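You operate a simulated robot arm through the tools that you are given. There is no shell and no other tool. Be economical: measure what you need, move in short steps, check, and stop when the job is done.

You run a simulated robot arm. Do the job below in one go: nothing can be reset, and whatever is moved stays where it is left.

JOB
Take the trainer out of the gauge and fit the black shoe in.
Fine: slider back first, trainer onto the bench seat; heel against the stop, slider up to the toe; the other shoe stays.

Only the result counts: the job must be done as asked and must still hold three seconds after the hand-in. Knocking over, shifting, dropping, spilling or breaking anything else fails it.

ROBOT AND FRAMES
A 6-joint arm with a two-finger parallel gripper on a trunk, on a base that drives. Base frame: it is fixed to the floor where the robot stands at the start and does not move with it; the origin is under the middle of the robot, x ahead of it, y to its left, z up; the surface under the hand at the start is at about z = 470. Units: mm, degrees, N and s.
With the tool pointing down near the work surface it reaches from about 320 to 820 mm from the robot's upright axis, wherever it stands. Its first joint turns from -166.0 to 166.0 degrees. Places, roughly: shoe [500, 1250, 1000]; shoe gauge [600, 100, 500]; slider [600, 0, 500]; top shelf of the shoe bench [400, 100, 500]. Payload 3.91 kg.
The TCP is the grasp point between the finger pads, 30 mm short of the fingertips. In the tool frame z runs along the fingers and y along their closing line. The gripper opens to 110 mm. The fingers are 20 mm wide and 10 mm thick; the gripper's body (48 by 112 mm) begins 55 mm behind the TCP.
Orientation is told as [roll, pitch, yaw] about the base's x, y, z axes, in that order, counted from this pose: with the fingers straight down and closing along the base's y, the tool's x points along the base's -x, its y along +y and its z along -z.

CONTROLS
- The arm moves only by the tool jog_arm. Its argument "targets" is a list of rows, each a list of 7 numbers: the shift along the base's x, y, z in m, then the turn, a rotation vector about the base's x, y, z in degrees, then the gripper command, from -1 (shut) to 1 (fully open), values between in proportion. In form: [[x, y, z, ax, ay, az, fingers], ...]. A call has 1 to 10 rows; each row is the pose to reach, as a shift and turn from the pose commanded when the call began. Each row takes 0.2 s and may step no farther than 50 mm and 8.6 degrees from the row before; otherwise, or with a gripper value out of range, the whole call is refused. A pose out of reach is approached as far as the arm can. The call stops where the force on the tool passes 80 N (or 10 N more than at its start, if that is more) or the arm is blocked; 0.2 s more then pass. Each finger travels about 45 mm/s and halts on what it meets, pressing with about 34 N; the grip force reading is that of the motor and also rises with nothing between the fingers. The clock runs only during rows and for 0.2 s after the last one: add rows that repeat a pose to give the fingers time. It gives the time, the measured TCP pose, the force on the tool (base axes), the opening and the grip force at its end, in the units of the frame above (readings bear some noise), with the torque about the TCP (base axes, N m) and any sound that the robot's microphone picked up.
- Cameras (640 x 400 px; columns grow to the right, rows downward): "scene" is now at [-4.5, 191.4, 1336.7]; the picture's right is [0.36, -0.93, 0.00], its down [-0.68, -0.27, -0.68] and it looks along [0.64, 0.25, -0.73] (base axes); focal length 230 px, centre (320, 200). "wrist" rides on the gripper at [77, 7, -115] in the tool frame; the picture's right is [-0.09, 1.00, 0.00], its down [-0.80, -0.07, -0.59] and it looks along [-0.59, -0.05, 0.80] (tool axes); focal length 270 px, centre (320, 200). There is no depth. A picture from a camera that has moved, and an enlarged one, comes with that camera's place and axes in the base frame and with its lens.
- camera(camera): a new picture of that camera. It takes no simulated time.
- lift_body(by): slides the trunk up (or, below 0, down) by that many mm; the arm and the scene camera ride with it, the base frame stays. It gives what a move gives, with no picture.
- drive_base(legs): drives the robot by 1 to 6 legs, each [ahead, turn to the left] in mm and degrees, along the robot's own axes; the way and the turn of a leg run together, so that a leg with both is an arc; at most 1500 mm and 180 degrees a leg. The arm and the cameras ride along, it lands a little off, and it stops where it bumps. It gives what a move gives.
- head_to(pan, tilt): turns the head with the scene camera to pan (to the left, within 155 degrees either way) and tilt (down, from -29 to 69), counted from straight ahead of the robot. It gives what a move gives.
- inspect(camera, box): a new picture of the part [left, top, right, bottom] of that camera's present view, enlarged. It takes no simulated time.
- hand_in(): hands the job in; it is judged then, once.

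Go step by step. Nothing tells you exact positions but the pictures and the camera data: compare them with the known pose of the tool, close in by small moves and look again before you grip or let go. The budget is 120 turns and 78 pictures, counting those below and the enlarged ones. Unless the task says otherwise, let go and move clear before handing in, and close with one line.

The tools are called after "Request:" as name(argument=value, ...) on one line, values as JSON. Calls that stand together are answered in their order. jog_arm: Moves the arm, as the interface text tells. Its arguments: {"type":"object","properties":{"targets":{"type":"array","items":{"type":"array","items":{"type":"number"}}}},"required":["targets"]} The other tools are called the same way: lift_body (by) slides the trunk up or down; drive_base (legs) drives the base; head_to (pan, tilt) turns the head that bears the scene camera; camera (camera) takes a picture; inspect (camera, box) takes an enlarged picture of a part of a camera's view; hand_in () hands the job in.

At the start:

```text
clock: 0.0
position: [396.2, 176.6, 1131.8]
tcp_rot: [-0.1, 0.1, -0.9]
wrist_force: [0.8, 0.1, 0.4]
wrist_torque: [0.02, 0.01, -0.03]
grip_width: 110.3
gripper_force: 0.0
trunk travel left (down, up): [-300.0, 310.0]
robot x, y, heading: [-1.5, 10.4, -0.2]
head pan, tilt: [21.2, 46.8]
```

scene: 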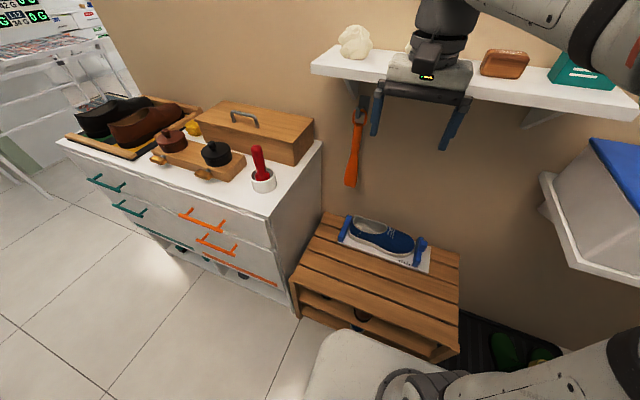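
wrist: 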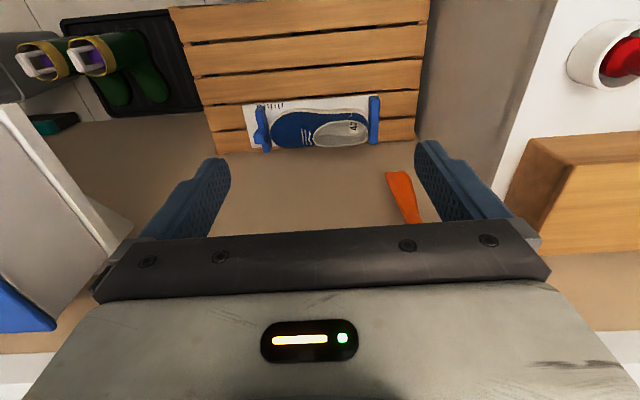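

I see the gauge with the blue trainer on the slatted bench and a tray with a black and a brown shoe on the cabinet to the left. I'll look closer at both.

Request:
inspect(camera="scene", box=[280, 190, 480, 340])

Request:
inspect(camera="scene", box=[50, 70, 290, 220])

Request:
inspect(camera="wrist", box=[180, 60, 440, 220])

```text
2.67 times, centred on (380, 265) of scene
camera zoom: at [-4.5, 191.4, 1336.7], right [0.36, -0.93, 0.0], down [-0.68, -0.27, -0.68], along [0.64, 0.25, -0.73], focal length 613 px, centre (160, 27)
```

zoom: 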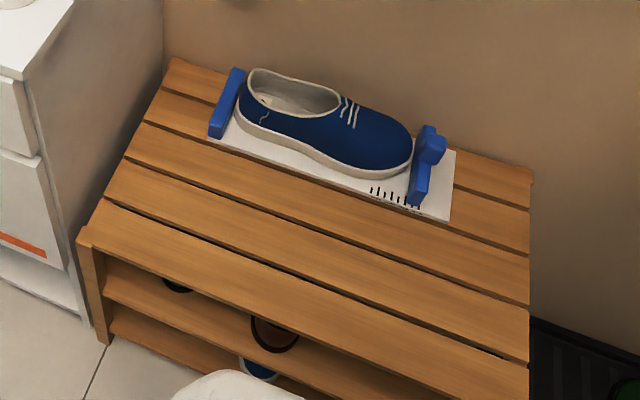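

```text
2.67 times, centred on (170, 145) of scene
camera zoom: at [-4.5, 191.4, 1336.7], right [0.36, -0.93, 0.0], down [-0.68, -0.27, -0.68], along [0.64, 0.25, -0.73], focal length 613 px, centre (720, 347)
```

zoom: 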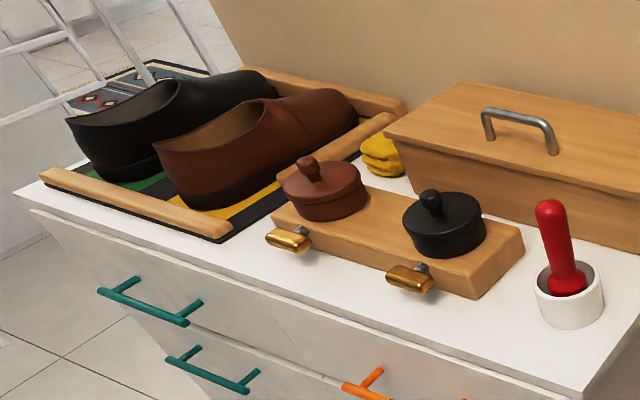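

```text
2.46 times, centred on (310, 140) of wrist
camera zoom: at [320.0, 185.0, 1245.3], right [0.1, 0.99, 0.0], down [0.8, -0.08, 0.59], along [0.59, -0.06, -0.8], focal length 665 px, centre (345, 348)
```

zoom: 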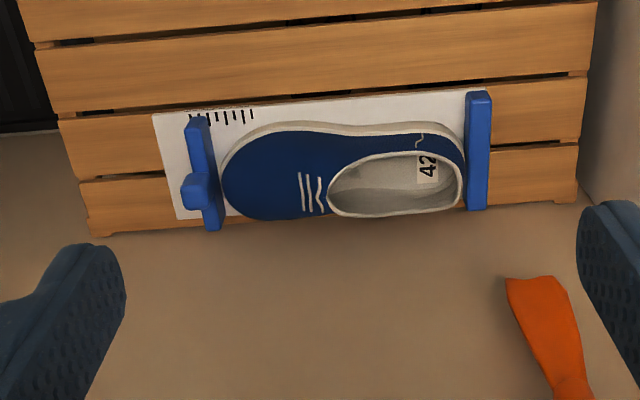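

The gauge lies along y near the wall: heel stop around y≈307, slider around y≈-13, x≈600. I lower the hand in front of the slider for a closer view.

Request:
jog_arm(targets=[[0, -0.02, -0.045, 0, 0, 0, 1], [0, -0.04, -0.09, 0, 0, 0, 1], [0, -0.06, -0.135, 0, 0, 0, 1], [0, -0.08, -0.18, 0, 0, 0, 1], [0, -0.1, -0.225, 0, 0, 0, 1], [0, -0.12, -0.27, 0, 0, 0, 1], [0, -0.14, -0.315, 0, 0, 0, 1], [0, -0.15, -0.36, 0, 0, 0, 1]])

Request:
camera(camera="wrist")

Request:
camera(camera="scene")

```text
clock: 1.8
position: [396.9, 23.9, 771.1]
tcp_rot: [0.0, 0.1, -0.9]
wrist_force: [0.2, 0.9, -0.2]
wrist_torque: [-0.01, -0.01, -0.01]
grip_width: 110.2
gripper_force: 0.1
trunk travel left (down, up): [-300.0, 310.0]
robot x, y, heading: [0.5, 8.5, -0.2]
head pan, tilt: [21.2, 46.8]
```

```text
72 pictures are left
camera wrist: at [321.7, 32.7, 884.0], right [0.1, 0.99, 0.0], down [0.8, -0.08, 0.59], along [0.59, -0.06, -0.8], focal length 270 px, centre (320, 200)
```

wrist: 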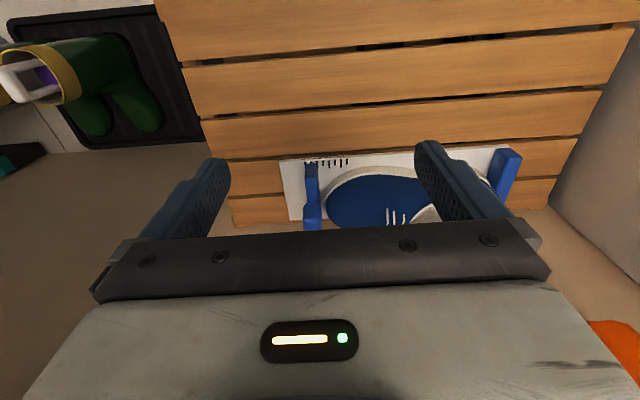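

```text
71 pictures are left
camera scene: at [-4.5, 191.4, 1336.8], right [0.36, -0.93, 0.0], down [-0.68, -0.27, -0.68], along [0.64, 0.25, -0.73], focal length 230 px, centre (320, 200)
```

scene: 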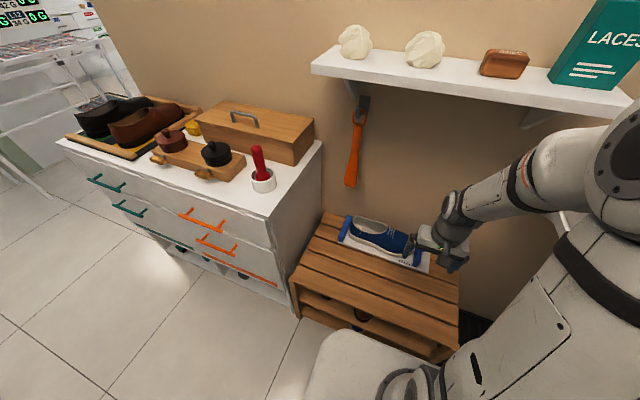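

Closer now. I'll enlarge the slider area to see its shape.

Request:
inspect(camera="wrist", box=[270, 130, 430, 240])

Request:
inspect(camera="scene", box=[320, 200, 470, 300])

```text
3.64 times, centred on (350, 185) of wrist
camera zoom: at [321.7, 32.7, 884.0], right [0.1, 0.99, 0.0], down [0.8, -0.08, 0.59], along [0.59, -0.06, -0.8], focal length 983 px, centre (211, 254)
```

zoom: 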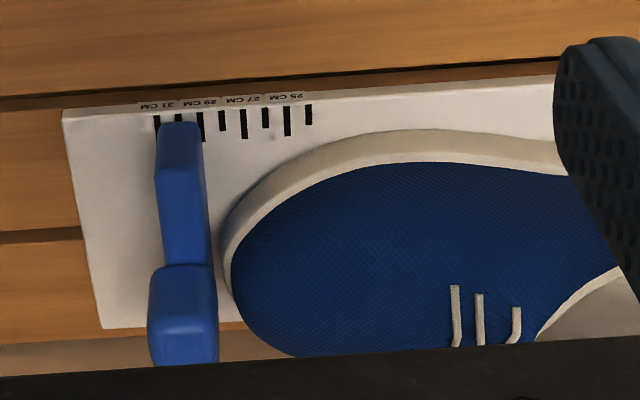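

```text
4.00 times, centred on (395, 250) of scene
camera zoom: at [-4.5, 191.4, 1336.8], right [0.36, -0.93, 0.0], down [-0.68, -0.27, -0.68], along [0.64, 0.25, -0.73], focal length 920 px, centre (20, 0)
```

zoom: 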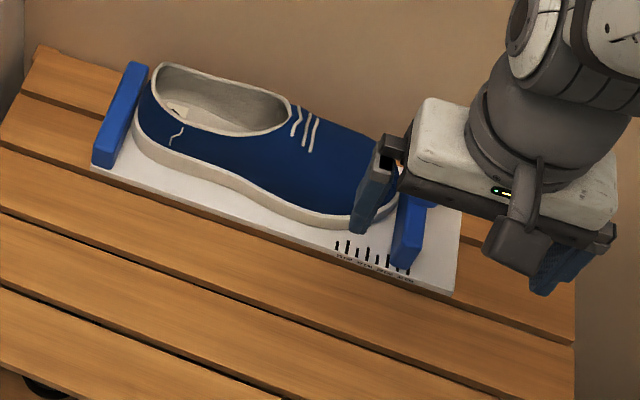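

The slider is a bar with a raised knob in its middle at about x≈607–615, y≈-8, top z≈520. I plan to grip the knob along x (yaw +90) and draw it to -y, so I first turn the hand high up.

Request:
jog_arm(targets=[[0.0, -0.01, 0, 0, 0, 8.5, 1], [0.0, -0.02, 0, 0, 0, 17, 1], [0, -0.03, 0, 0, 0, 25.5, 1], [0, -0.04, 0, 0, 0, 34, 1], [0, -0.06, 0, 0, 0, 42.5, 1], [0, -0.08, 0, 0, 0, 51, 1], [0, -0.1, 0, 0, 0, 59.5, 1], [0, -0.11, 0, 0, 0, 68, 1], [0, -0.12, 0, 0, 0, 76.5, 1], [0, -0.13, 0, 0, 0, 85, 1]])

Request:
jog_arm(targets=[[0.04, 0, 0, 0, 0, 5.9, 1], [0.08, 0, 0, 0, 0, 5.9, 1], [0.12, 0, 0, 0, 0, 5.9, 1], [0.16, 0, 0, 0, 0, 5.9, 1], [0.2, 0, -0.0, 0, 0, 5.9, 1], [0.2, 0, -0.04, 0, 0, 5.9, 1]])

Request:
camera(camera="wrist")

Request:
camera(camera="scene")

```text
clock: 4.0
position: [395.2, -106.1, 771.1]
tcp_rot: [0.1, 0.2, 84.2]
wrist_force: [0.3, 0.2, -0.1]
wrist_torque: [-0.02, 0.04, 0.02]
grip_width: 110.0
gripper_force: 0.0
trunk travel left (down, up): [-300.0, 310.0]
robot x, y, heading: [3.4, 9.3, 0.0]
head pan, tilt: [21.2, 46.8]
```

```text
clock: 5.4
position: [596.1, -105.8, 731.6]
tcp_rot: [0.1, 0.1, 90.0]
wrist_force: [-0.9, -0.2, 0.0]
wrist_torque: [0.01, 0.01, 0.0]
grip_width: 110.0
gripper_force: 0.0
trunk travel left (down, up): [-300.0, 310.0]
robot x, y, heading: [0.5, 9.8, 0.1]
head pan, tilt: [21.2, 46.8]
```

```text
68 pictures are left
camera wrist: at [590.0, -182.6, 845.2], right [-1.0, 0.09, 0.0], down [0.07, 0.8, 0.59], along [0.05, 0.59, -0.8], focal length 270 px, centre (320, 200)
```

wrist: 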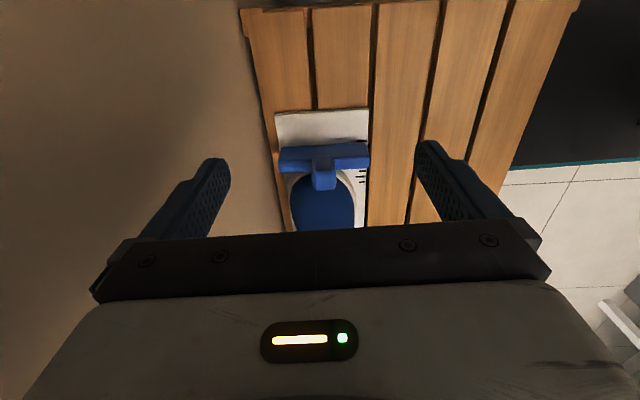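

```text
67 pictures are left
camera scene: at [-4.2, 191.4, 1336.8], right [0.36, -0.93, 0.0], down [-0.68, -0.27, -0.68], along [0.64, 0.25, -0.73], focal length 230 px, centre (320, 200)
```

scene: 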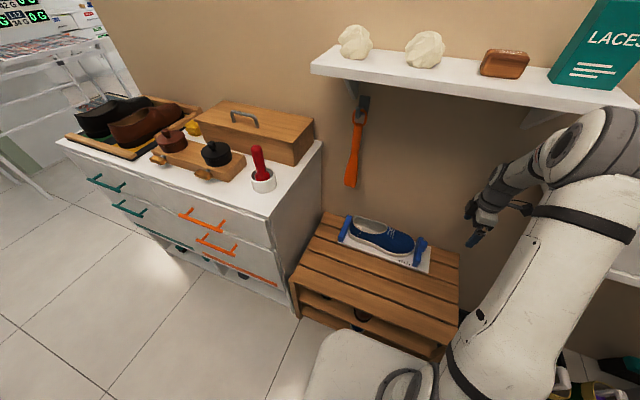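

Request:
inspect(camera="wrist", box=[260, 100, 400, 230])

```text
3.08 times, centred on (330, 165) of wrist
camera zoom: at [590.0, -182.6, 845.2], right [-1.0, 0.09, 0.0], down [0.07, 0.8, 0.59], along [0.05, 0.59, -0.8], focal length 832 px, centre (289, 308)
```

zoom: 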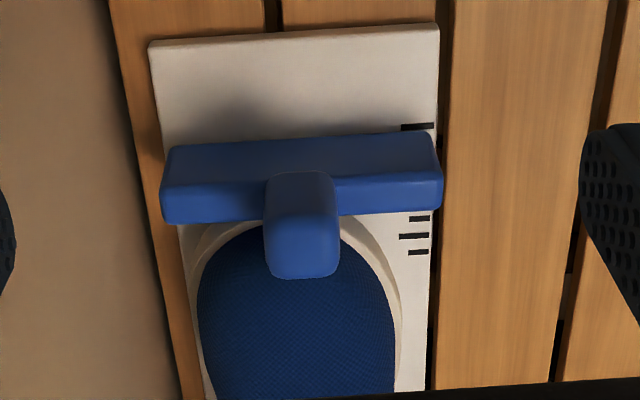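

Knob resolved: x≈586–614, y≈-13…9, z≈530–560, with bar below. I go above it with the fingers partly closed, then down to TCP z≈572.

Request:
jog_arm(targets=[[0.004, 0.05, -0.02, 0, 0, 0, 0.3], [0.004, 0.1, -0.04, 0, 0, 0, 0.1], [0.004, 0.102, -0.08, 0, 0, 0, 0.1], [0.004, 0.102, -0.1, 0, 0, 0, 0.1]])

Request:
camera(camera="wrist")

Request:
inspect(camera="scene", box=[340, 190, 480, 290])

```text
refused: row 1 steps farther than a row can; nothing moved
```

```text
65 pictures are left
camera wrist: at [590.0, -182.6, 845.2], right [-1.0, 0.09, 0.0], down [0.07, 0.8, 0.59], along [0.05, 0.59, -0.8], focal length 270 px, centre (320, 200)
```

wrist: 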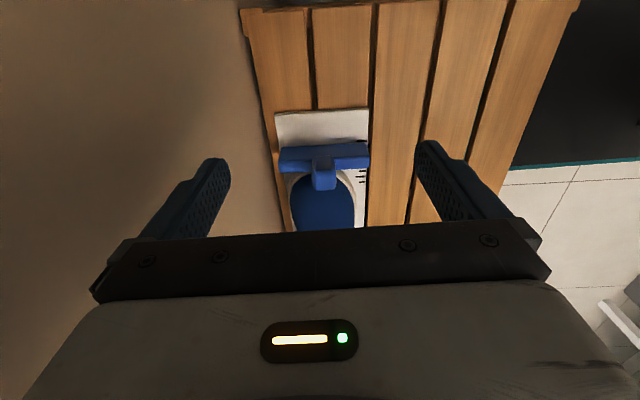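

```text
4.00 times, centred on (410, 240) of scene
camera zoom: at [-4.2, 191.4, 1336.8], right [0.36, -0.93, 0.0], down [-0.68, -0.27, -0.68], along [0.64, 0.25, -0.73], focal length 920 px, centre (-40, 40)
```

zoom: 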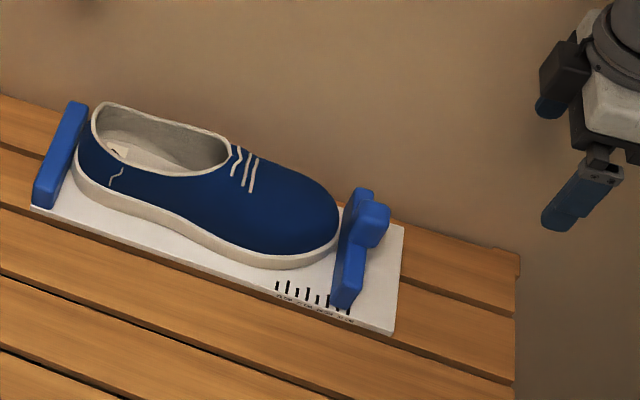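

One step was a touch too long. In the picture the knob also seems to overhang to the -y side of the bar; I approach again and look closer.

Request:
jog_arm(targets=[[0.004, 0.03, -0.02, 0, 0, 0, 0.6], [0.004, 0.06, -0.04, 0, 0, 0, 0.3], [0.004, 0.09, -0.06, 0, 0, 0, 0.1], [0.004, 0.096, -0.08, 0, 0, 0, 0.1]])

Request:
camera(camera="wrist")

Request:
inspect(camera="scene", box=[340, 190, 480, 290])

```text
clock: 6.4
position: [598.5, -7.5, 651.8]
tcp_rot: [0.1, 0.1, 90.0]
wrist_force: [0.4, 0.4, -0.1]
wrist_torque: [0.02, -0.02, 0.01]
grip_width: 60.4
gripper_force: 0.1
trunk travel left (down, up): [-300.0, 310.0]
robot x, y, heading: [1.0, 12.3, -0.1]
head pan, tilt: [21.2, 46.8]
```

```text
63 pictures are left
camera wrist: at [592.3, -84.5, 766.2], right [-1.0, 0.09, 0.0], down [0.07, 0.8, 0.59], along [0.05, 0.59, -0.8], focal length 270 px, centre (320, 200)
```

wrist: 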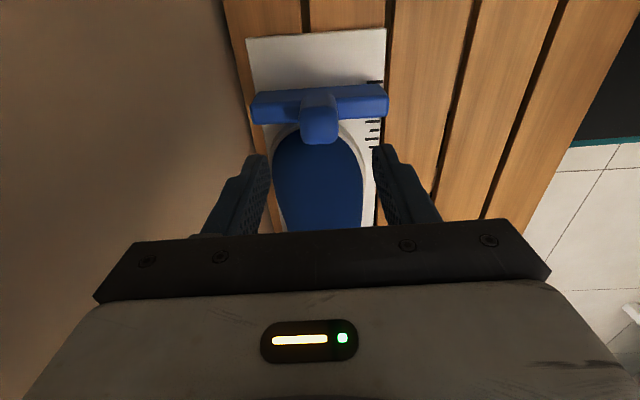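

```text
4.00 times, centred on (410, 240) of scene
camera zoom: at [-4.2, 191.6, 1336.7], right [0.36, -0.93, 0.0], down [-0.68, -0.27, -0.68], along [0.64, 0.25, -0.73], focal length 920 px, centre (-40, 40)
```

zoom: 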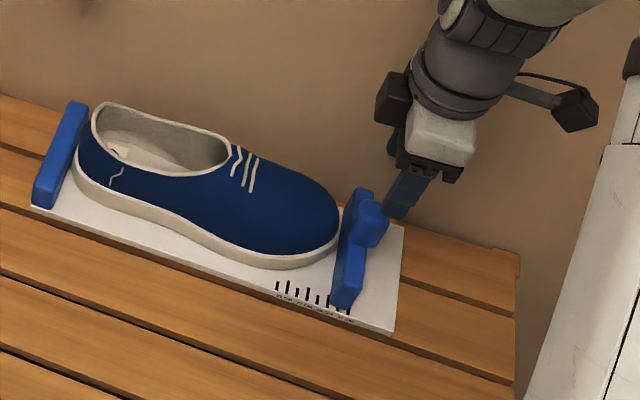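

Knob confirmed around x≈599, y≈-10, top z≈560. I descend to TCP z≈571 and close on it.

Request:
jog_arm(targets=[[0, -0.004, -0.04, 0, 0, 0, 0.1], [0, -0.004, -0.07, 0, 0, 0, 0.1], [0, -0.004, -0.08, 0, 0, 0, 0.1], [0, -0.004, -0.08, 0, 0, 0, -0.4], [0, -0.004, -0.08, 0, 0, 0, -1], [0, -0.004, -0.08, 0, 0, 0, -1]])

Request:
inspect(camera="scene", box=[340, 190, 480, 290])

```text
clock: 7.8
position: [599.6, -11.8, 573.2]
tcp_rot: [-0.2, 0.1, 90.0]
wrist_force: [15.3, 0.6, -3.4]
wrist_torque: [-0.24, -0.03, -0.54]
grip_width: 30.2
gripper_force: 40.2
trunk travel left (down, up): [-300.0, 310.0]
robot x, y, heading: [0.9, 9.3, -0.1]
head pan, tilt: [21.2, 46.8]
```

```text
4.00 times, centred on (410, 240) of scene
camera zoom: at [-2.8, 191.4, 1336.7], right [0.36, -0.93, 0.0], down [-0.68, -0.27, -0.68], along [0.64, 0.25, -0.73], focal length 920 px, centre (-40, 40)
```

zoom: 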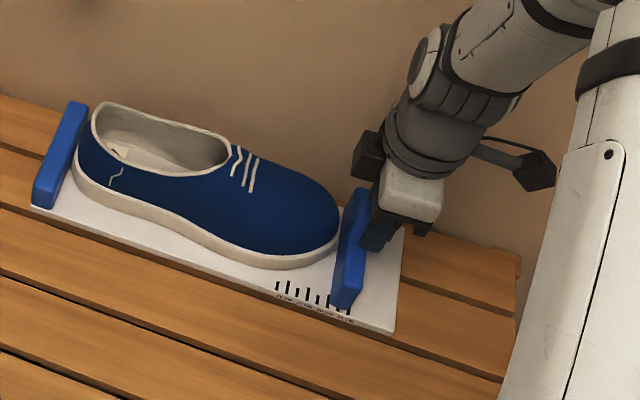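

The knob is held at 30 mm width. Now I draw the slider to -y in small steps.

Request:
jog_arm(targets=[[0.001, -0.005, 0, 0, 0, 0, -1], [0.001, -0.01, 0, 0, 0, 0, -1], [0.001, -0.015, 0, 0, 0, 0, -1], [0.001, -0.02, 0, 0, 0, 0, -1], [0.001, -0.025, 0, 0, 0, 0, -1], [0.001, -0.025, 0, 0, 0, 0, -1]])

Request:
inspect(camera="scene", box=[340, 190, 480, 290])

```text
clock: 9.2
position: [598.2, -37.8, 572.6]
tcp_rot: [0.3, 0.0, 90.0]
wrist_force: [-11.8, -1.0, 9.2]
wrist_torque: [0.17, 0.04, -1.0]
grip_width: 30.3
gripper_force: 45.1
trunk travel left (down, up): [-300.0, 310.0]
robot x, y, heading: [-0.4, 11.1, 0.1]
head pan, tilt: [21.2, 46.8]
```

```text
4.00 times, centred on (410, 240) of scene
camera zoom: at [-6.0, 191.4, 1336.8], right [0.36, -0.93, 0.0], down [-0.68, -0.27, -0.68], along [0.64, 0.25, -0.73], focal length 920 px, centre (-40, 40)
```

zoom: 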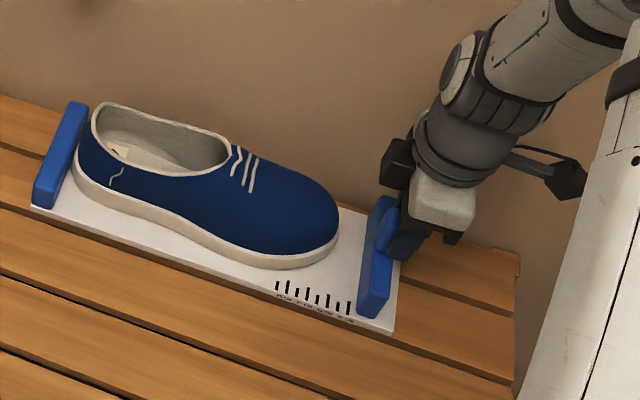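

The slider is back ~26 mm and clear of the toe. I release, rise, and move above the trainer for a look.

Request:
jog_arm(targets=[[0, 0, 0, 0, 0, 0, -0.3], [0, 0, 0, 0, 0, 0, 0.1], [0, 0, 0, 0, 0, 0, 0.1], [0, 0, 0.04, 0, 0, 0, 0.1], [0, 0, 0.08, 0, 0, 0, 0.5], [0, 0, 0.13, 0, 0, 0, 1], [0, 0.04, 0.15, 0, 0, 0, 1], [0, 0.08, 0.16, 0, 0, 0, 1], [0, 0.12, 0.16, 0, 0, 0, 1]])

Request:
camera(camera="wrist")

Request:
inspect(camera="scene", box=[310, 190, 470, 300])

```text
clock: 11.2
position: [600.8, 83.7, 733.9]
tcp_rot: [0.1, 0.1, 89.9]
wrist_force: [1.0, -0.2, -0.8]
wrist_torque: [0.02, -0.01, -0.01]
grip_width: 109.6
gripper_force: 0.1
trunk travel left (down, up): [-300.0, 310.0]
robot x, y, heading: [0.4, 8.6, -0.1]
head pan, tilt: [21.2, 46.8]
```

```text
59 pictures are left
camera wrist: at [594.4, 7.1, 846.5], right [-1.0, 0.09, 0.0], down [0.07, 0.8, 0.59], along [0.05, 0.59, -0.8], focal length 270 px, centre (320, 200)
```

wrist: 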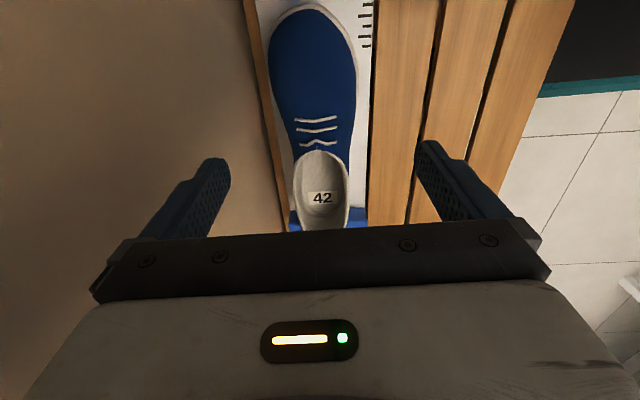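

```text
3.64 times, centred on (390, 245) of scene
camera zoom: at [-4.4, 191.3, 1336.7], right [0.36, -0.93, 0.0], down [-0.68, -0.27, -0.68], along [0.64, 0.25, -0.73], focal length 836 px, centre (66, 36)
```

zoom: 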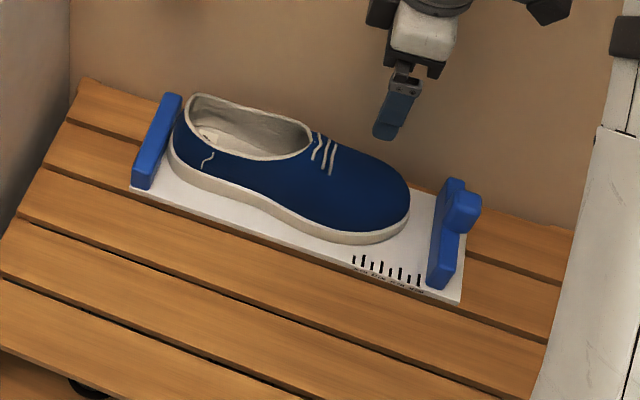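

Trainer collar: tongue near y≈145, z≈580; axis x≈607, narrow (~70–80 mm) there. I go above y≈162 and descend partway to check.

Request:
jog_arm(targets=[[0.002, 0.04, 0, 0, 0, 0, 0.8], [0.005, 0.078, -0.02, 0, 0, 0, 0.8], [0.005, 0.078, -0.06, 0, 0, 0, 0.8], [0.005, 0.078, -0.09, 0, 0, 0, 0.8]])

Request:
camera(camera="wrist")

Request:
inspect(camera="scene", box=[310, 170, 470, 280])

```text
clock: 12.2
position: [605.7, 160.7, 640.7]
tcp_rot: [0.1, 0.2, 90.1]
wrist_force: [0.5, 0.8, 0.5]
wrist_torque: [0.0, -0.05, 0.01]
grip_width: 99.2
gripper_force: 0.1
trunk travel left (down, up): [-300.0, 310.0]
robot x, y, heading: [0.4, 12.1, 0.0]
head pan, tilt: [21.2, 46.8]
```

```text
57 pictures are left
camera wrist: at [600.7, 83.0, 754.0], right [-1.0, 0.09, 0.0], down [0.07, 0.8, 0.59], along [0.05, 0.59, -0.8], focal length 270 px, centre (320, 200)
```

wrist: 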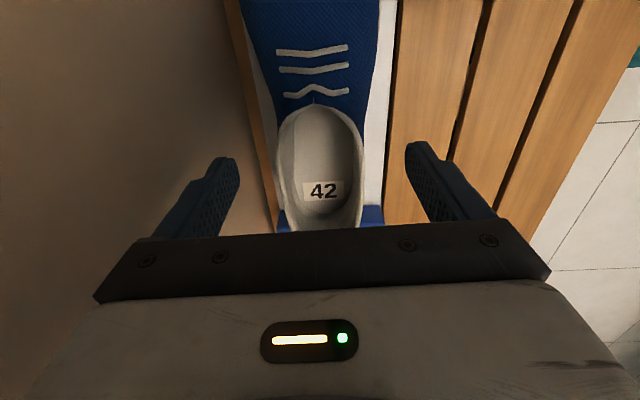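

```text
3.64 times, centred on (390, 225) of scene
camera zoom: at [-4.2, 191.4, 1336.8], right [0.36, -0.93, 0.0], down [-0.68, -0.27, -0.68], along [0.64, 0.25, -0.73], focal length 836 px, centre (66, 109)
```

zoom: 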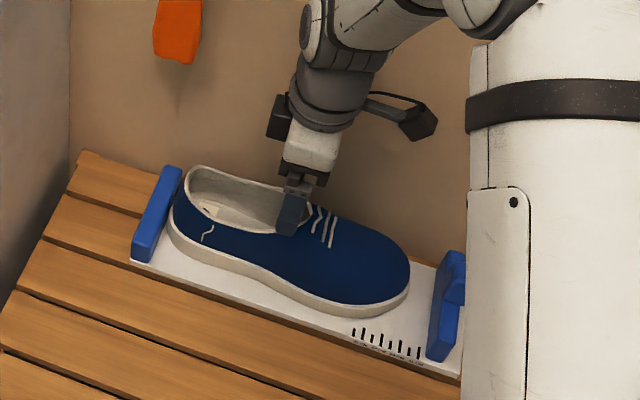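

Well centred. I descend to z≈550 and close gently.

Request:
jog_arm(targets=[[0.002, 0, -0.04, 0, 0, 0, 0.8], [0.002, 0, -0.075, 0, 0, 0, 0.8], [0.002, 0, -0.091, 0, 0, 0, 0.8], [0.002, 0, -0.091, 0, 0, 0, 0.4], [0.002, 0, -0.091, 0, 0, 0, 0.0], [0.002, 0, -0.091, 0, 0, 0, -0.4], [0.002, 0, -0.091, 0, 0, 0, -0.6], [0.002, 0, -0.091, 0, 0, 0, -0.6]])

Request:
inspect(camera="scene", box=[310, 170, 470, 280])

```text
clock: 14.0
position: [607.9, 160.2, 549.7]
tcp_rot: [0.1, 0.1, 90.0]
wrist_force: [0.9, 0.3, -0.2]
wrist_torque: [0.07, -0.07, 0.01]
grip_width: 84.1
gripper_force: 33.7
trunk travel left (down, up): [-300.0, 310.0]
robot x, y, heading: [-0.1, 9.7, -0.1]
head pan, tilt: [21.2, 46.8]
```

```text
3.64 times, centred on (390, 225) of scene
camera zoom: at [-4.0, 191.5, 1336.7], right [0.36, -0.93, 0.0], down [-0.68, -0.27, -0.68], along [0.64, 0.25, -0.73], focal length 836 px, centre (66, 109)
```

zoom: 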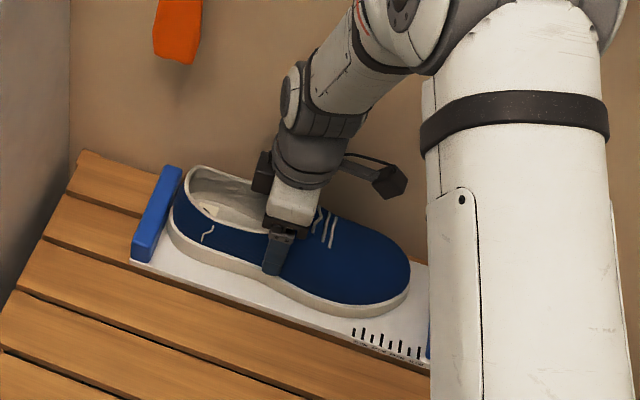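

Gripped at 84 mm wide. I lift slowly, check it, then carry it toward the front of the bench.

Request:
jog_arm(targets=[[0, -0.003, 0.01, 0, 0, 0, -0.6], [0, -0.005, 0.03, 0, 0, 0, -0.6], [0, -0.005, 0.06, 0, 0, 0, -0.6], [0, -0.005, 0.08, 0, 0, 0, -0.6], [0, -0.005, 0.1, 0, 0, 0, -0.6], [0, -0.005, 0.1, 0, 0, 0, -0.6]])

Request:
inspect(camera="scene", box=[310, 170, 470, 280])

```text
clock: 15.4
position: [609.1, 154.9, 648.3]
tcp_rot: [0.1, 0.1, 90.1]
wrist_force: [-0.3, -0.7, -2.6]
wrist_torque: [0.06, 0.01, 0.01]
grip_width: 84.3
gripper_force: 34.4
trunk travel left (down, up): [-300.0, 310.0]
robot x, y, heading: [0.8, 9.2, -0.0]
head pan, tilt: [21.2, 46.8]
```

```text
3.64 times, centred on (390, 225) of scene
camera zoom: at [-4.1, 191.4, 1336.7], right [0.36, -0.93, 0.0], down [-0.68, -0.27, -0.68], along [0.64, 0.25, -0.73], focal length 836 px, centre (66, 109)
```

zoom: 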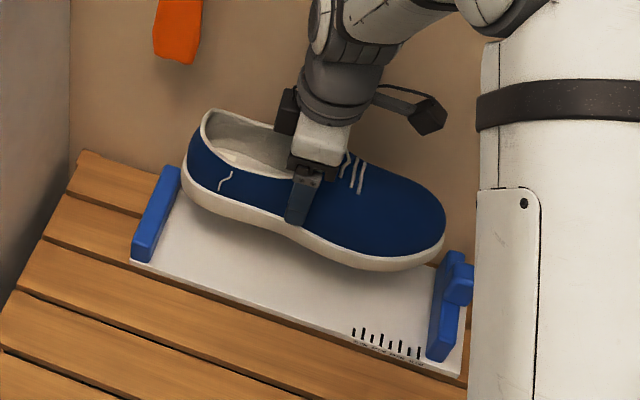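

The trainer hangs level. I carry it to x≈445 and lower near the slats.

Request:
jog_arm(targets=[[-0.04, 0, 0, 0, 0, 0, -0.6], [-0.08, 0, 0, 0, 0, 0, -0.6], [-0.12, 0, 0, 0, 0, 0, -0.6], [-0.15, 0, 0, 0, 0, 0, -0.6], [-0.164, 0, -0.02, 0, 0, 0, -0.6], [-0.164, 0, -0.05, 0, 0, 0, -0.6], [-0.164, 0, -0.08, 0, 0, 0, -0.6], [-0.164, 0, -0.09, 0, 0, 0, -0.6]])

Request:
camera(camera="scene")

```text
clock: 17.2
position: [446.3, 152.1, 561.8]
tcp_rot: [0.1, 0.1, 90.0]
wrist_force: [0.5, -0.4, -2.0]
wrist_torque: [0.03, -0.02, 0.01]
grip_width: 83.8
gripper_force: 33.3
trunk travel left (down, up): [-300.0, 310.0]
robot x, y, heading: [-0.9, 11.1, -0.1]
head pan, tilt: [21.2, 46.8]
```

```text
53 pictures are left
camera scene: at [-4.0, 191.5, 1336.7], right [0.36, -0.93, 0.0], down [-0.68, -0.27, -0.68], along [0.64, 0.25, -0.73], focal length 230 px, centre (320, 200)
```

scene: 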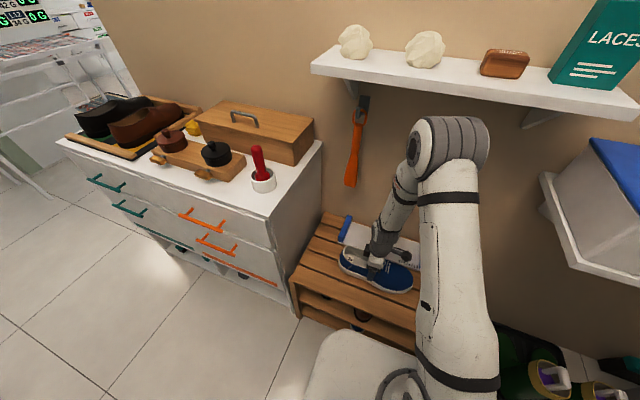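

Now lowering in small steps until contact shows in the force.

Request:
jog_arm(targets=[[0, 0, -0.008, 0, 0, 0, -0.6], [0, 0, -0.013, 0, 0, 0, -0.6], [0, 0, -0.018, 0, 0, 0, -0.6]])

Request:
inspect(camera="scene", box=[310, 200, 470, 310])

```text
clock: 18.0
position: [444.1, 155.2, 542.3]
tcp_rot: [0.1, 0.1, 90.1]
wrist_force: [-0.4, -0.2, -2.7]
wrist_torque: [0.03, 0.0, 0.04]
grip_width: 84.0
gripper_force: 33.7
trunk travel left (down, up): [-300.0, 310.0]
robot x, y, heading: [-1.8, 8.6, -0.1]
head pan, tilt: [21.2, 46.8]
```

```text
3.64 times, centred on (390, 255) of scene
camera zoom: at [-4.1, 191.5, 1336.7], right [0.36, -0.93, 0.0], down [-0.68, -0.27, -0.68], along [0.64, 0.25, -0.73], focal length 836 px, centre (66, 0)
```

zoom: 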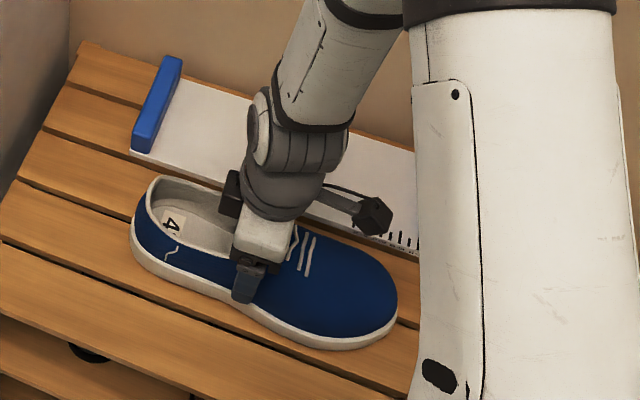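

Request:
jog_arm(targets=[[0, 0, -0.002, 0, 0, 0, -0.6], [0, 0, -0.004, 0, 0, 0, -0.6]])

```text
clock: 18.6
position: [444.5, 154.6, 537.5]
tcp_rot: [0.0, 0.1, 89.9]
wrist_force: [0.2, -1.4, -1.8]
wrist_torque: [-0.03, 0.03, 0.03]
grip_width: 83.7
gripper_force: 34.2
trunk travel left (down, up): [-300.0, 310.0]
robot x, y, heading: [-0.8, 10.5, 0.1]
head pan, tilt: [21.2, 46.8]
```

Not yet on the slats (still carrying weight); a few more millimetres.

Request:
jog_arm(targets=[[0, 0, -0.002, 0, 0, 0, -0.6], [0, 0, -0.004, 0, 0, 0, -0.6]])

```text
clock: 19.2
position: [442.9, 156.2, 538.5]
tcp_rot: [-0.2, -0.1, 90.0]
wrist_force: [-5.2, 6.0, 41.0]
wrist_torque: [-0.37, 0.8, -0.21]
grip_width: 83.9
gripper_force: 34.3
trunk travel left (down, up): [-300.0, 310.0]
robot x, y, heading: [-0.2, 8.4, 0.1]
head pan, tilt: [21.2, 46.8]
```

Contact at z≈538. I ease up a hair, open and rise.

Request:
jog_arm(targets=[[0, 0, 0.002, 0, 0, 0, -0.6], [0, 0, 0.002, 0, 0, 0, 0.2], [0, 0, 0.002, 0, 0, 0, 0.8], [0, 0, 0.002, 0, 0, 0, 0.9], [0, 0, 0.002, 0, 0, 0, 0.9], [0, 0, 0.03, 0, 0, 0, 0.9], [0, 0, 0.07, 0, 0, 0, 0.9], [0, 0, 0.12, 0, 0, 0, 0.9], [0, 0, 0.16, 0, 0, 0, 0.9], [0, -0.0, 0.2, 0, 0, 0, 0.9]])

Request:
inspect(camera="scene", box=[290, 190, 480, 320])

```text
clock: 21.4
position: [446.8, 153.5, 735.7]
tcp_rot: [0.1, 0.1, 90.0]
wrist_force: [0.6, -0.2, -0.8]
wrist_torque: [-0.02, 0.02, 0.02]
grip_width: 104.7
gripper_force: 0.1
trunk travel left (down, up): [-300.0, 310.0]
robot x, y, heading: [-0.7, 11.6, 0.1]
head pan, tilt: [21.2, 46.8]
```

```text
3.08 times, centred on (385, 255) of scene
camera zoom: at [-4.2, 191.5, 1336.7], right [0.36, -0.93, 0.0], down [-0.68, -0.27, -0.68], along [0.64, 0.25, -0.73], focal length 708 px, centre (120, 31)
```

zoom: 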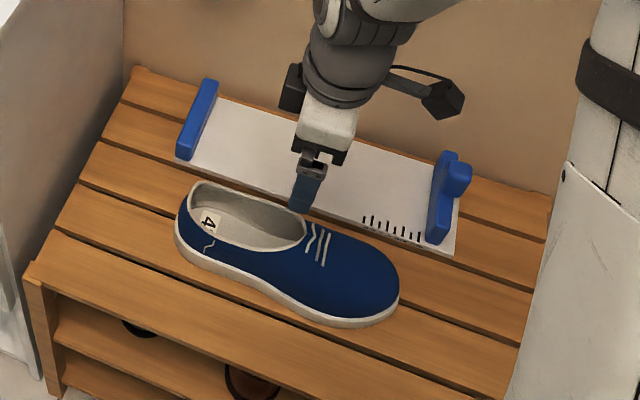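

The trainer rests flat on the seat, clear of the gauge. Next I retract and raise the arm, turning the hand back, then drive over to the cabinet.

Request:
jog_arm(targets=[[-0.01, -0.014, 0.04, 0, 0, -8.5, 1], [-0.02, -0.028, 0.08, 0, 0, -17, 1], [-0.03, -0.042, 0.12, 0, 0, -25.5, 1], [-0.04, -0.056, 0.16, 0, 0, -34, 1], [-0.05, -0.07, 0.2, 0, 0, -42.5, 1], [-0.06, -0.084, 0.24, 0, 0, -51, 1], [-0.07, -0.098, 0.28, 0, 0, -59.5, 1], [-0.08, -0.112, 0.32, 0, 0, -68, 1], [-0.09, -0.126, 0.36, 0, 0, -76.5, 1], [-0.097, -0.143, 0.39, 0, 0, -85, 1]])

Request:
drive_base(legs=[[-120, 0], [0, 90], [1170, 0], [0, -90]])

Request:
head_to(pan=0, tilt=40)

Request:
camera(camera="scene")

Request:
camera(camera="wrist")

```text
clock: 23.6
position: [348.8, 12.8, 1124.9]
tcp_rot: [0.0, -0.1, 4.9]
wrist_force: [-0.2, 0.0, 0.1]
wrist_torque: [0.0, -0.01, 0.03]
grip_width: 109.9
gripper_force: 0.1
trunk travel left (down, up): [-300.0, 310.0]
robot x, y, heading: [0.1, 9.5, -0.2]
head pan, tilt: [21.2, 46.8]
```

```text
clock: 37.9
position: [272.3, 1178.5, 1123.6]
tcp_rot: [0.0, -0.1, 4.0]
wrist_force: [0.7, 0.8, -0.3]
wrist_torque: [-0.01, 0.04, 0.0]
grip_width: 110.0
gripper_force: 0.0
trunk travel left (down, up): [-300.0, 310.0]
robot x, y, heading: [-78.3, 1179.8, -0.5]
head pan, tilt: [21.2, 46.8]
```

```text
clock: 38.8
position: [271.2, 1179.3, 1123.8]
tcp_rot: [0.0, 0.0, 4.0]
wrist_force: [0.0, -0.6, 0.0]
wrist_torque: [-0.01, -0.02, -0.01]
grip_width: 110.0
gripper_force: 0.0
trunk travel left (down, up): [-300.0, 310.0]
robot x, y, heading: [-80.0, 1183.7, -0.6]
head pan, tilt: [0.0, 40.0]
```

```text
50 pictures are left
camera scene: at [-70.8, 1332.7, 1346.5], right [-0.01, -1.0, 0.0], down [-0.64, 0.01, -0.77], along [0.77, -0.01, -0.64], focal length 230 px, centre (320, 200)
```

scene: 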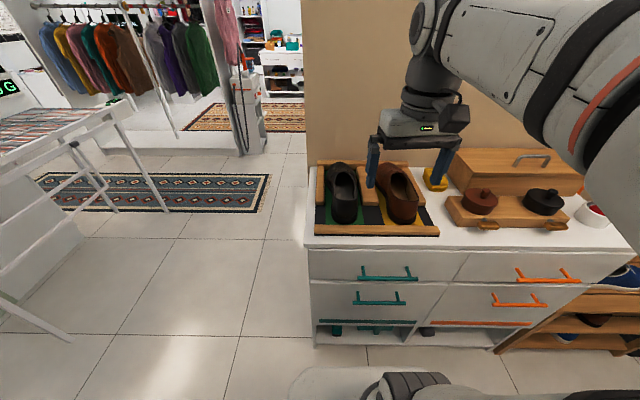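

```text
49 pictures are left
camera wrist: at [194.6, 1180.3, 1238.7], right [0.02, 1.0, 0.0], down [0.8, -0.02, 0.59], along [0.59, -0.01, -0.8], focal length 270 px, centre (320, 200)
```

wrist: 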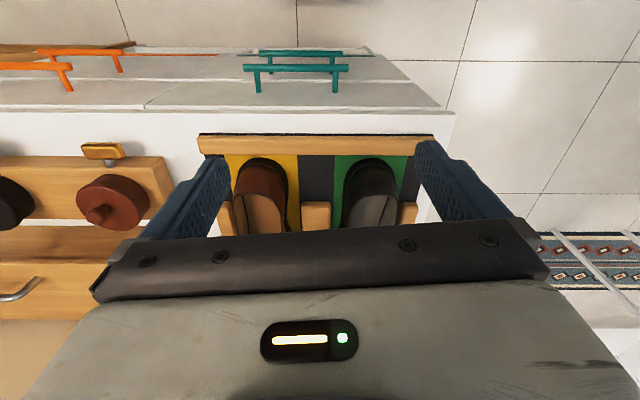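

I'm at the cabinet with both shoes in the tray, the black one on the left (+y). I'll enlarge both views.

Request:
inspect(camera="scene", box=[300, 140, 460, 250])

Request:
inspect(camera="wrist", box=[190, 120, 450, 260])

```text
3.64 times, centred on (380, 195) of scene
camera zoom: at [-70.8, 1332.7, 1346.5], right [-0.01, -1.0, 0.0], down [-0.64, 0.01, -0.77], along [0.77, -0.01, -0.64], focal length 836 px, centre (102, 218)
```

zoom: 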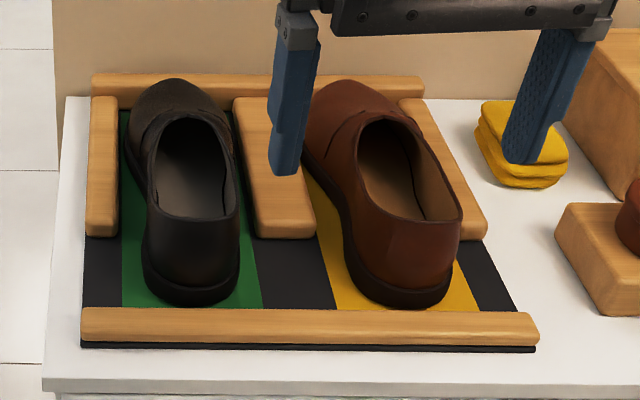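

```text
2.46 times, centred on (320, 190) of wrist
camera zoom: at [194.6, 1180.3, 1238.7], right [0.02, 1.0, 0.0], down [0.8, -0.02, 0.59], along [0.59, -0.01, -0.8], focal length 665 px, centre (320, 225)
```

zoom: 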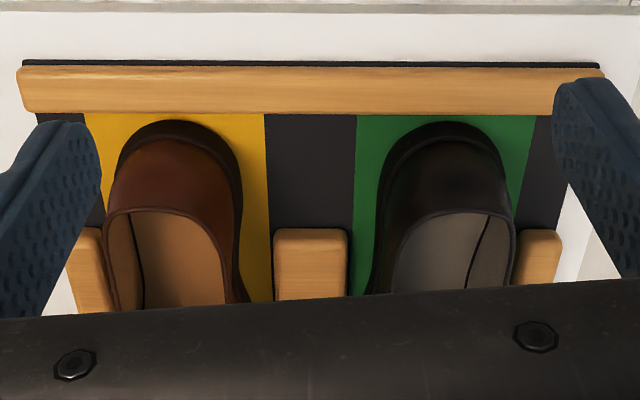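

The black shoe's heel points toward me (heel at x≈372, y≈1252), toe at x≈640; collar top around z≈970. I move above its collar, squaring the hand to the shoe.

Request:
jog_arm(targets=[[0.04, 0.015, 0, 0, 0, -2, 1], [0.08, 0.03, 0, 0, 0, -3, 1], [0.12, 0.045, 0, 0, 0, -3, 1], [0.16, 0.06, 0, 0, 0, -3, 1], [0.2, 0.073, 0, 0, 0, -3, 1], [0.2, 0.073, -0.03, 0, 0, -3, 1]])

Request:
camera(camera="wrist")

Request:
inspect(camera="scene", box=[300, 140, 460, 250])

```text
clock: 40.2
position: [471.4, 1250.5, 1091.2]
tcp_rot: [0.0, 0.1, 1.0]
wrist_force: [0.9, 1.1, 0.4]
wrist_torque: [-0.01, 0.02, -0.01]
grip_width: 110.1
gripper_force: 0.0
trunk travel left (down, up): [-300.0, 310.0]
robot x, y, heading: [-79.8, 1181.0, -0.5]
head pan, tilt: [0.0, 40.0]
```

```text
46 pictures are left
camera wrist: at [395.1, 1255.9, 1206.0], right [0.07, 1.0, 0.0], down [0.8, -0.06, 0.59], along [0.59, -0.04, -0.8], focal length 270 px, centre (320, 200)
```

wrist: 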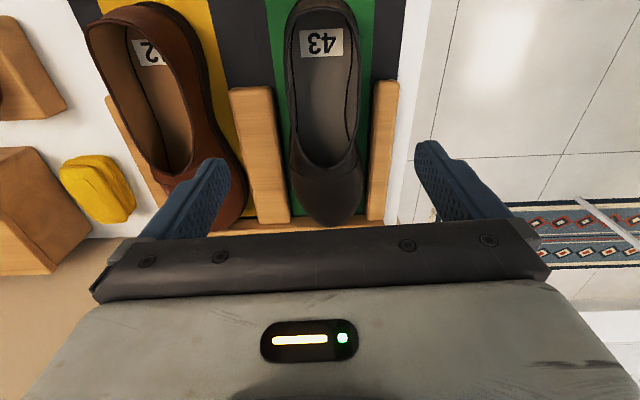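

```text
3.64 times, centred on (380, 195) of scene
camera zoom: at [-70.2, 1332.7, 1346.5], right [-0.01, -1.0, 0.0], down [-0.64, 0.01, -0.77], along [0.77, -0.01, -0.64], focal length 836 px, centre (102, 218)
```

zoom: 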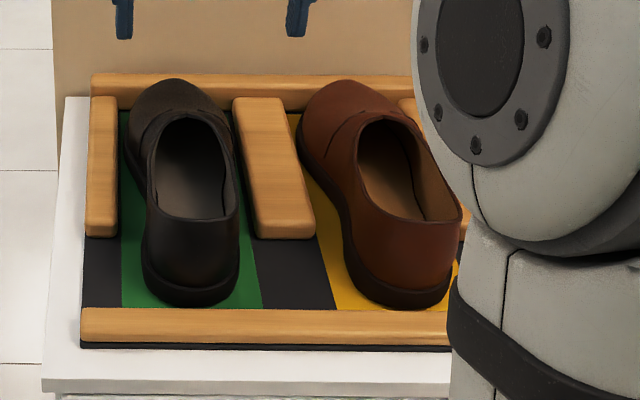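

Black shoe is size 43; collar spans x≈400–531 at z≈960, centred y≈1253. I descend with fingers at 99 mm to TCP z≈955 at x≈495 — stopping first for a check.

Request:
jog_arm(targets=[[0.0235, 0.0025, -0.02, 0, 0, -1, 0.85], [0.0235, 0.0025, -0.06, 0, 0, -1, 0.85], [0.0235, 0.0025, -0.09, 0, 0, -1, 0.85]])

Request:
inspect(camera="scene", box=[300, 130, 460, 240])

Request:
camera(camera="wrist")

```text
clock: 41.0
position: [495.6, 1253.1, 1003.9]
tcp_rot: [-0.1, 0.0, -0.1]
wrist_force: [-0.9, 0.8, 0.0]
wrist_torque: [-0.03, -0.03, 0.0]
grip_width: 101.9
gripper_force: 0.0
trunk travel left (down, up): [-300.0, 310.0]
robot x, y, heading: [-74.9, 1185.7, -0.6]
head pan, tilt: [0.0, 40.0]
```

```text
3.64 times, centred on (380, 185) of scene
camera zoom: at [-70.7, 1332.6, 1346.6], right [-0.01, -1.0, 0.0], down [-0.64, 0.01, -0.77], along [0.77, -0.01, -0.64], focal length 836 px, centre (102, 254)
```

zoom: 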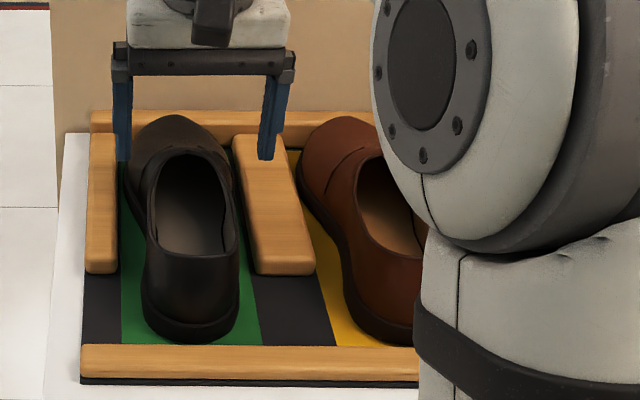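

```text
43 pictures are left
camera wrist: at [419.4, 1259.3, 1117.2], right [0.09, 1.0, 0.0], down [0.8, -0.07, 0.59], along [0.59, -0.05, -0.8], focal length 270 px, centre (320, 200)
```

wrist: 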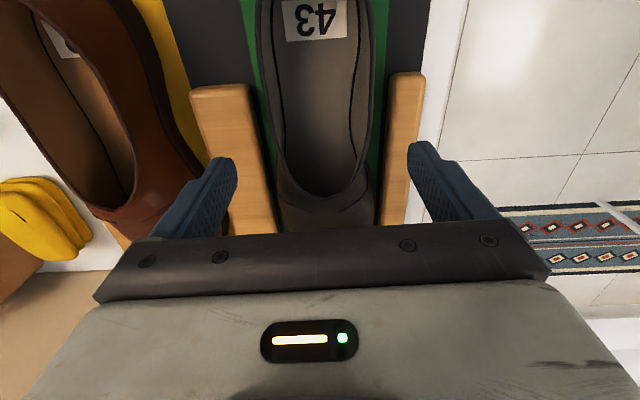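

Centred well, tips clear of the blocks and the brown shoe. Descending the last 48 mm and closing.

Request:
jog_arm(targets=[[0, 0, -0.03, 0, 0, 0, 0.85], [0, 0, -0.048, 0, 0, 0, 0.85], [0, 0, -0.048, 0, 0, 0, 0.4], [0, 0, -0.048, 0, 0, 0, 0.0], [0, 0, -0.048, 0, 0, 0, -0.4], [0, 0, -0.048, 0, 0, 0, -0.6], [0, 0, -0.048, 0, 0, 0, -0.6]])

Request:
inspect(camera="scene", box=[300, 130, 460, 240])

```text
clock: 42.6
position: [494.3, 1253.7, 955.0]
tcp_rot: [0.1, 0.0, 0.1]
wrist_force: [-1.0, 1.8, -0.3]
wrist_torque: [0.23, 0.01, 0.15]
grip_width: 72.7
gripper_force: 33.9
trunk travel left (down, up): [-300.0, 310.0]
robot x, y, heading: [-78.0, 1184.4, -0.4]
head pan, tilt: [0.0, 40.0]
```

```text
3.64 times, centred on (380, 185) of scene
camera zoom: at [-70.6, 1332.8, 1346.5], right [-0.01, -1.0, 0.0], down [-0.64, 0.01, -0.77], along [0.77, -0.01, -0.64], focal length 836 px, centre (102, 254)
```

zoom: 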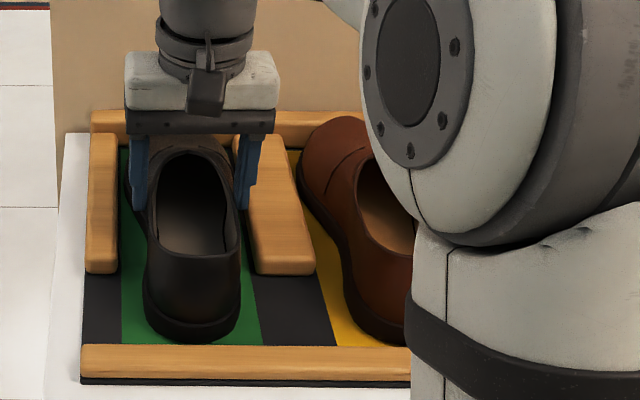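

Held at 73 mm. Lifting straight up and checking the hang.

Request:
jog_arm(targets=[[0, 0, 0.01, 0, 0, 0, -0.6], [0, 0, 0.03, 0, 0, 0, -0.6], [0, 0, 0.06, 0, 0, 0, -0.6], [0, 0, 0.1, 0, 0, 0, -0.6], [0, 0, 0.13, 0, 0, 0, -0.6], [0, 0, 0.16, 0, 0, 0, -0.6]])

Request:
camera(camera="scene")

```text
clock: 44.0
position: [494.6, 1255.6, 1116.6]
tcp_rot: [0.0, 0.0, 0.0]
wrist_force: [0.3, -0.1, -2.9]
wrist_torque: [-0.01, 0.16, 0.0]
grip_width: 72.2
gripper_force: 33.9
trunk travel left (down, up): [-300.0, 310.0]
robot x, y, heading: [-76.3, 1179.5, -0.6]
head pan, tilt: [0.0, 40.0]
```

```text
41 pictures are left
camera scene: at [-70.4, 1332.6, 1346.5], right [-0.01, -1.0, 0.0], down [-0.64, 0.01, -0.77], along [0.77, -0.01, -0.64], focal length 230 px, centre (320, 200)
```

scene: 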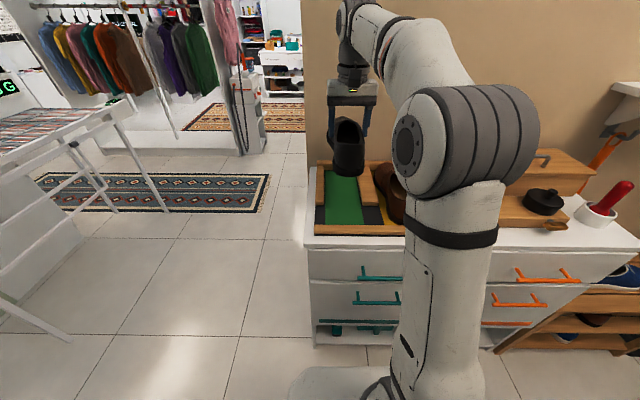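

The shoe hangs level, brown shoe untouched. I pull the arm in toward the robot, then drive back to the bench.

Request:
jog_arm(targets=[[-0.03, 0, 0.01, 0, 0, 0, -0.6], [-0.07, -0.015, 0.02, 0, 0, 0, -0.6], [-0.11, -0.03, 0.03, 0, 0, 0, -0.6], [-0.15, -0.045, 0.04, 0, 0, 0, -0.6], [-0.175, -0.06, 0.04, 0, 0, 0, -0.6], [-0.19, -0.07, 0.04, 0, 0, 0, -0.6]])

Request:
drive_base(legs=[[0, 90], [-1172, 0], [0, -90], [80, 0]])

Request:
head_to(pan=15, tilt=47)

Request:
camera(camera="scene")

```text
clock: 45.4
position: [303.5, 1186.9, 1154.3]
tcp_rot: [0.0, 0.0, -0.1]
wrist_force: [-0.1, -0.7, -3.2]
wrist_torque: [0.04, 0.14, -0.01]
grip_width: 72.4
gripper_force: 34.4
trunk travel left (down, up): [-300.0, 310.0]
robot x, y, heading: [-81.1, 1178.9, -0.6]
head pan, tilt: [0.0, 40.0]
```

```text
clock: 57.5
position: [189.0, 239.2, 1153.2]
tcp_rot: [-0.1, 0.0, 38.6]
wrist_force: [-0.5, 0.0, -2.0]
wrist_torque: [-0.11, 0.12, 0.01]
grip_width: 70.4
gripper_force: 33.6
trunk travel left (down, up): [-300.0, 310.0]
robot x, y, heading: [-113.8, 8.5, 43.5]
head pan, tilt: [0.0, 40.0]
stopped in leg 3: the robot was blocked; the commanded pose is now the measured one
```

```text
clock: 58.3
position: [187.5, 239.4, 1154.5]
tcp_rot: [0.0, 0.0, 38.6]
wrist_force: [-0.1, 0.2, -3.0]
wrist_torque: [-0.13, 0.1, 0.03]
grip_width: 70.4
gripper_force: 33.9
trunk travel left (down, up): [-300.0, 310.0]
robot x, y, heading: [-116.6, 5.7, 43.4]
head pan, tilt: [15.0, 47.0]
```

```text
40 pictures are left
camera scene: at [-233.1, 133.4, 1336.5], right [0.85, -0.52, 0.0], down [-0.38, -0.62, -0.68], along [0.36, 0.58, -0.73], focal length 230 px, centre (320, 200)
```

scene: 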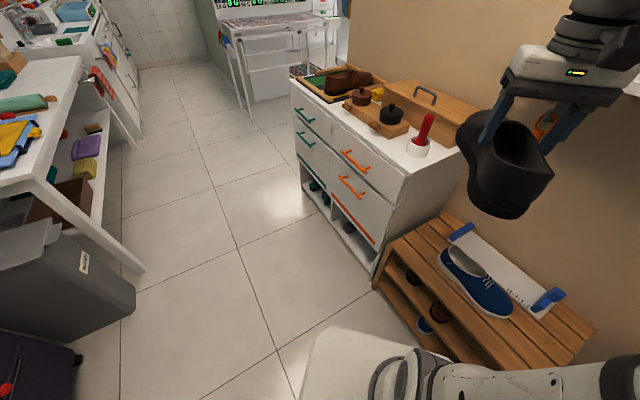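

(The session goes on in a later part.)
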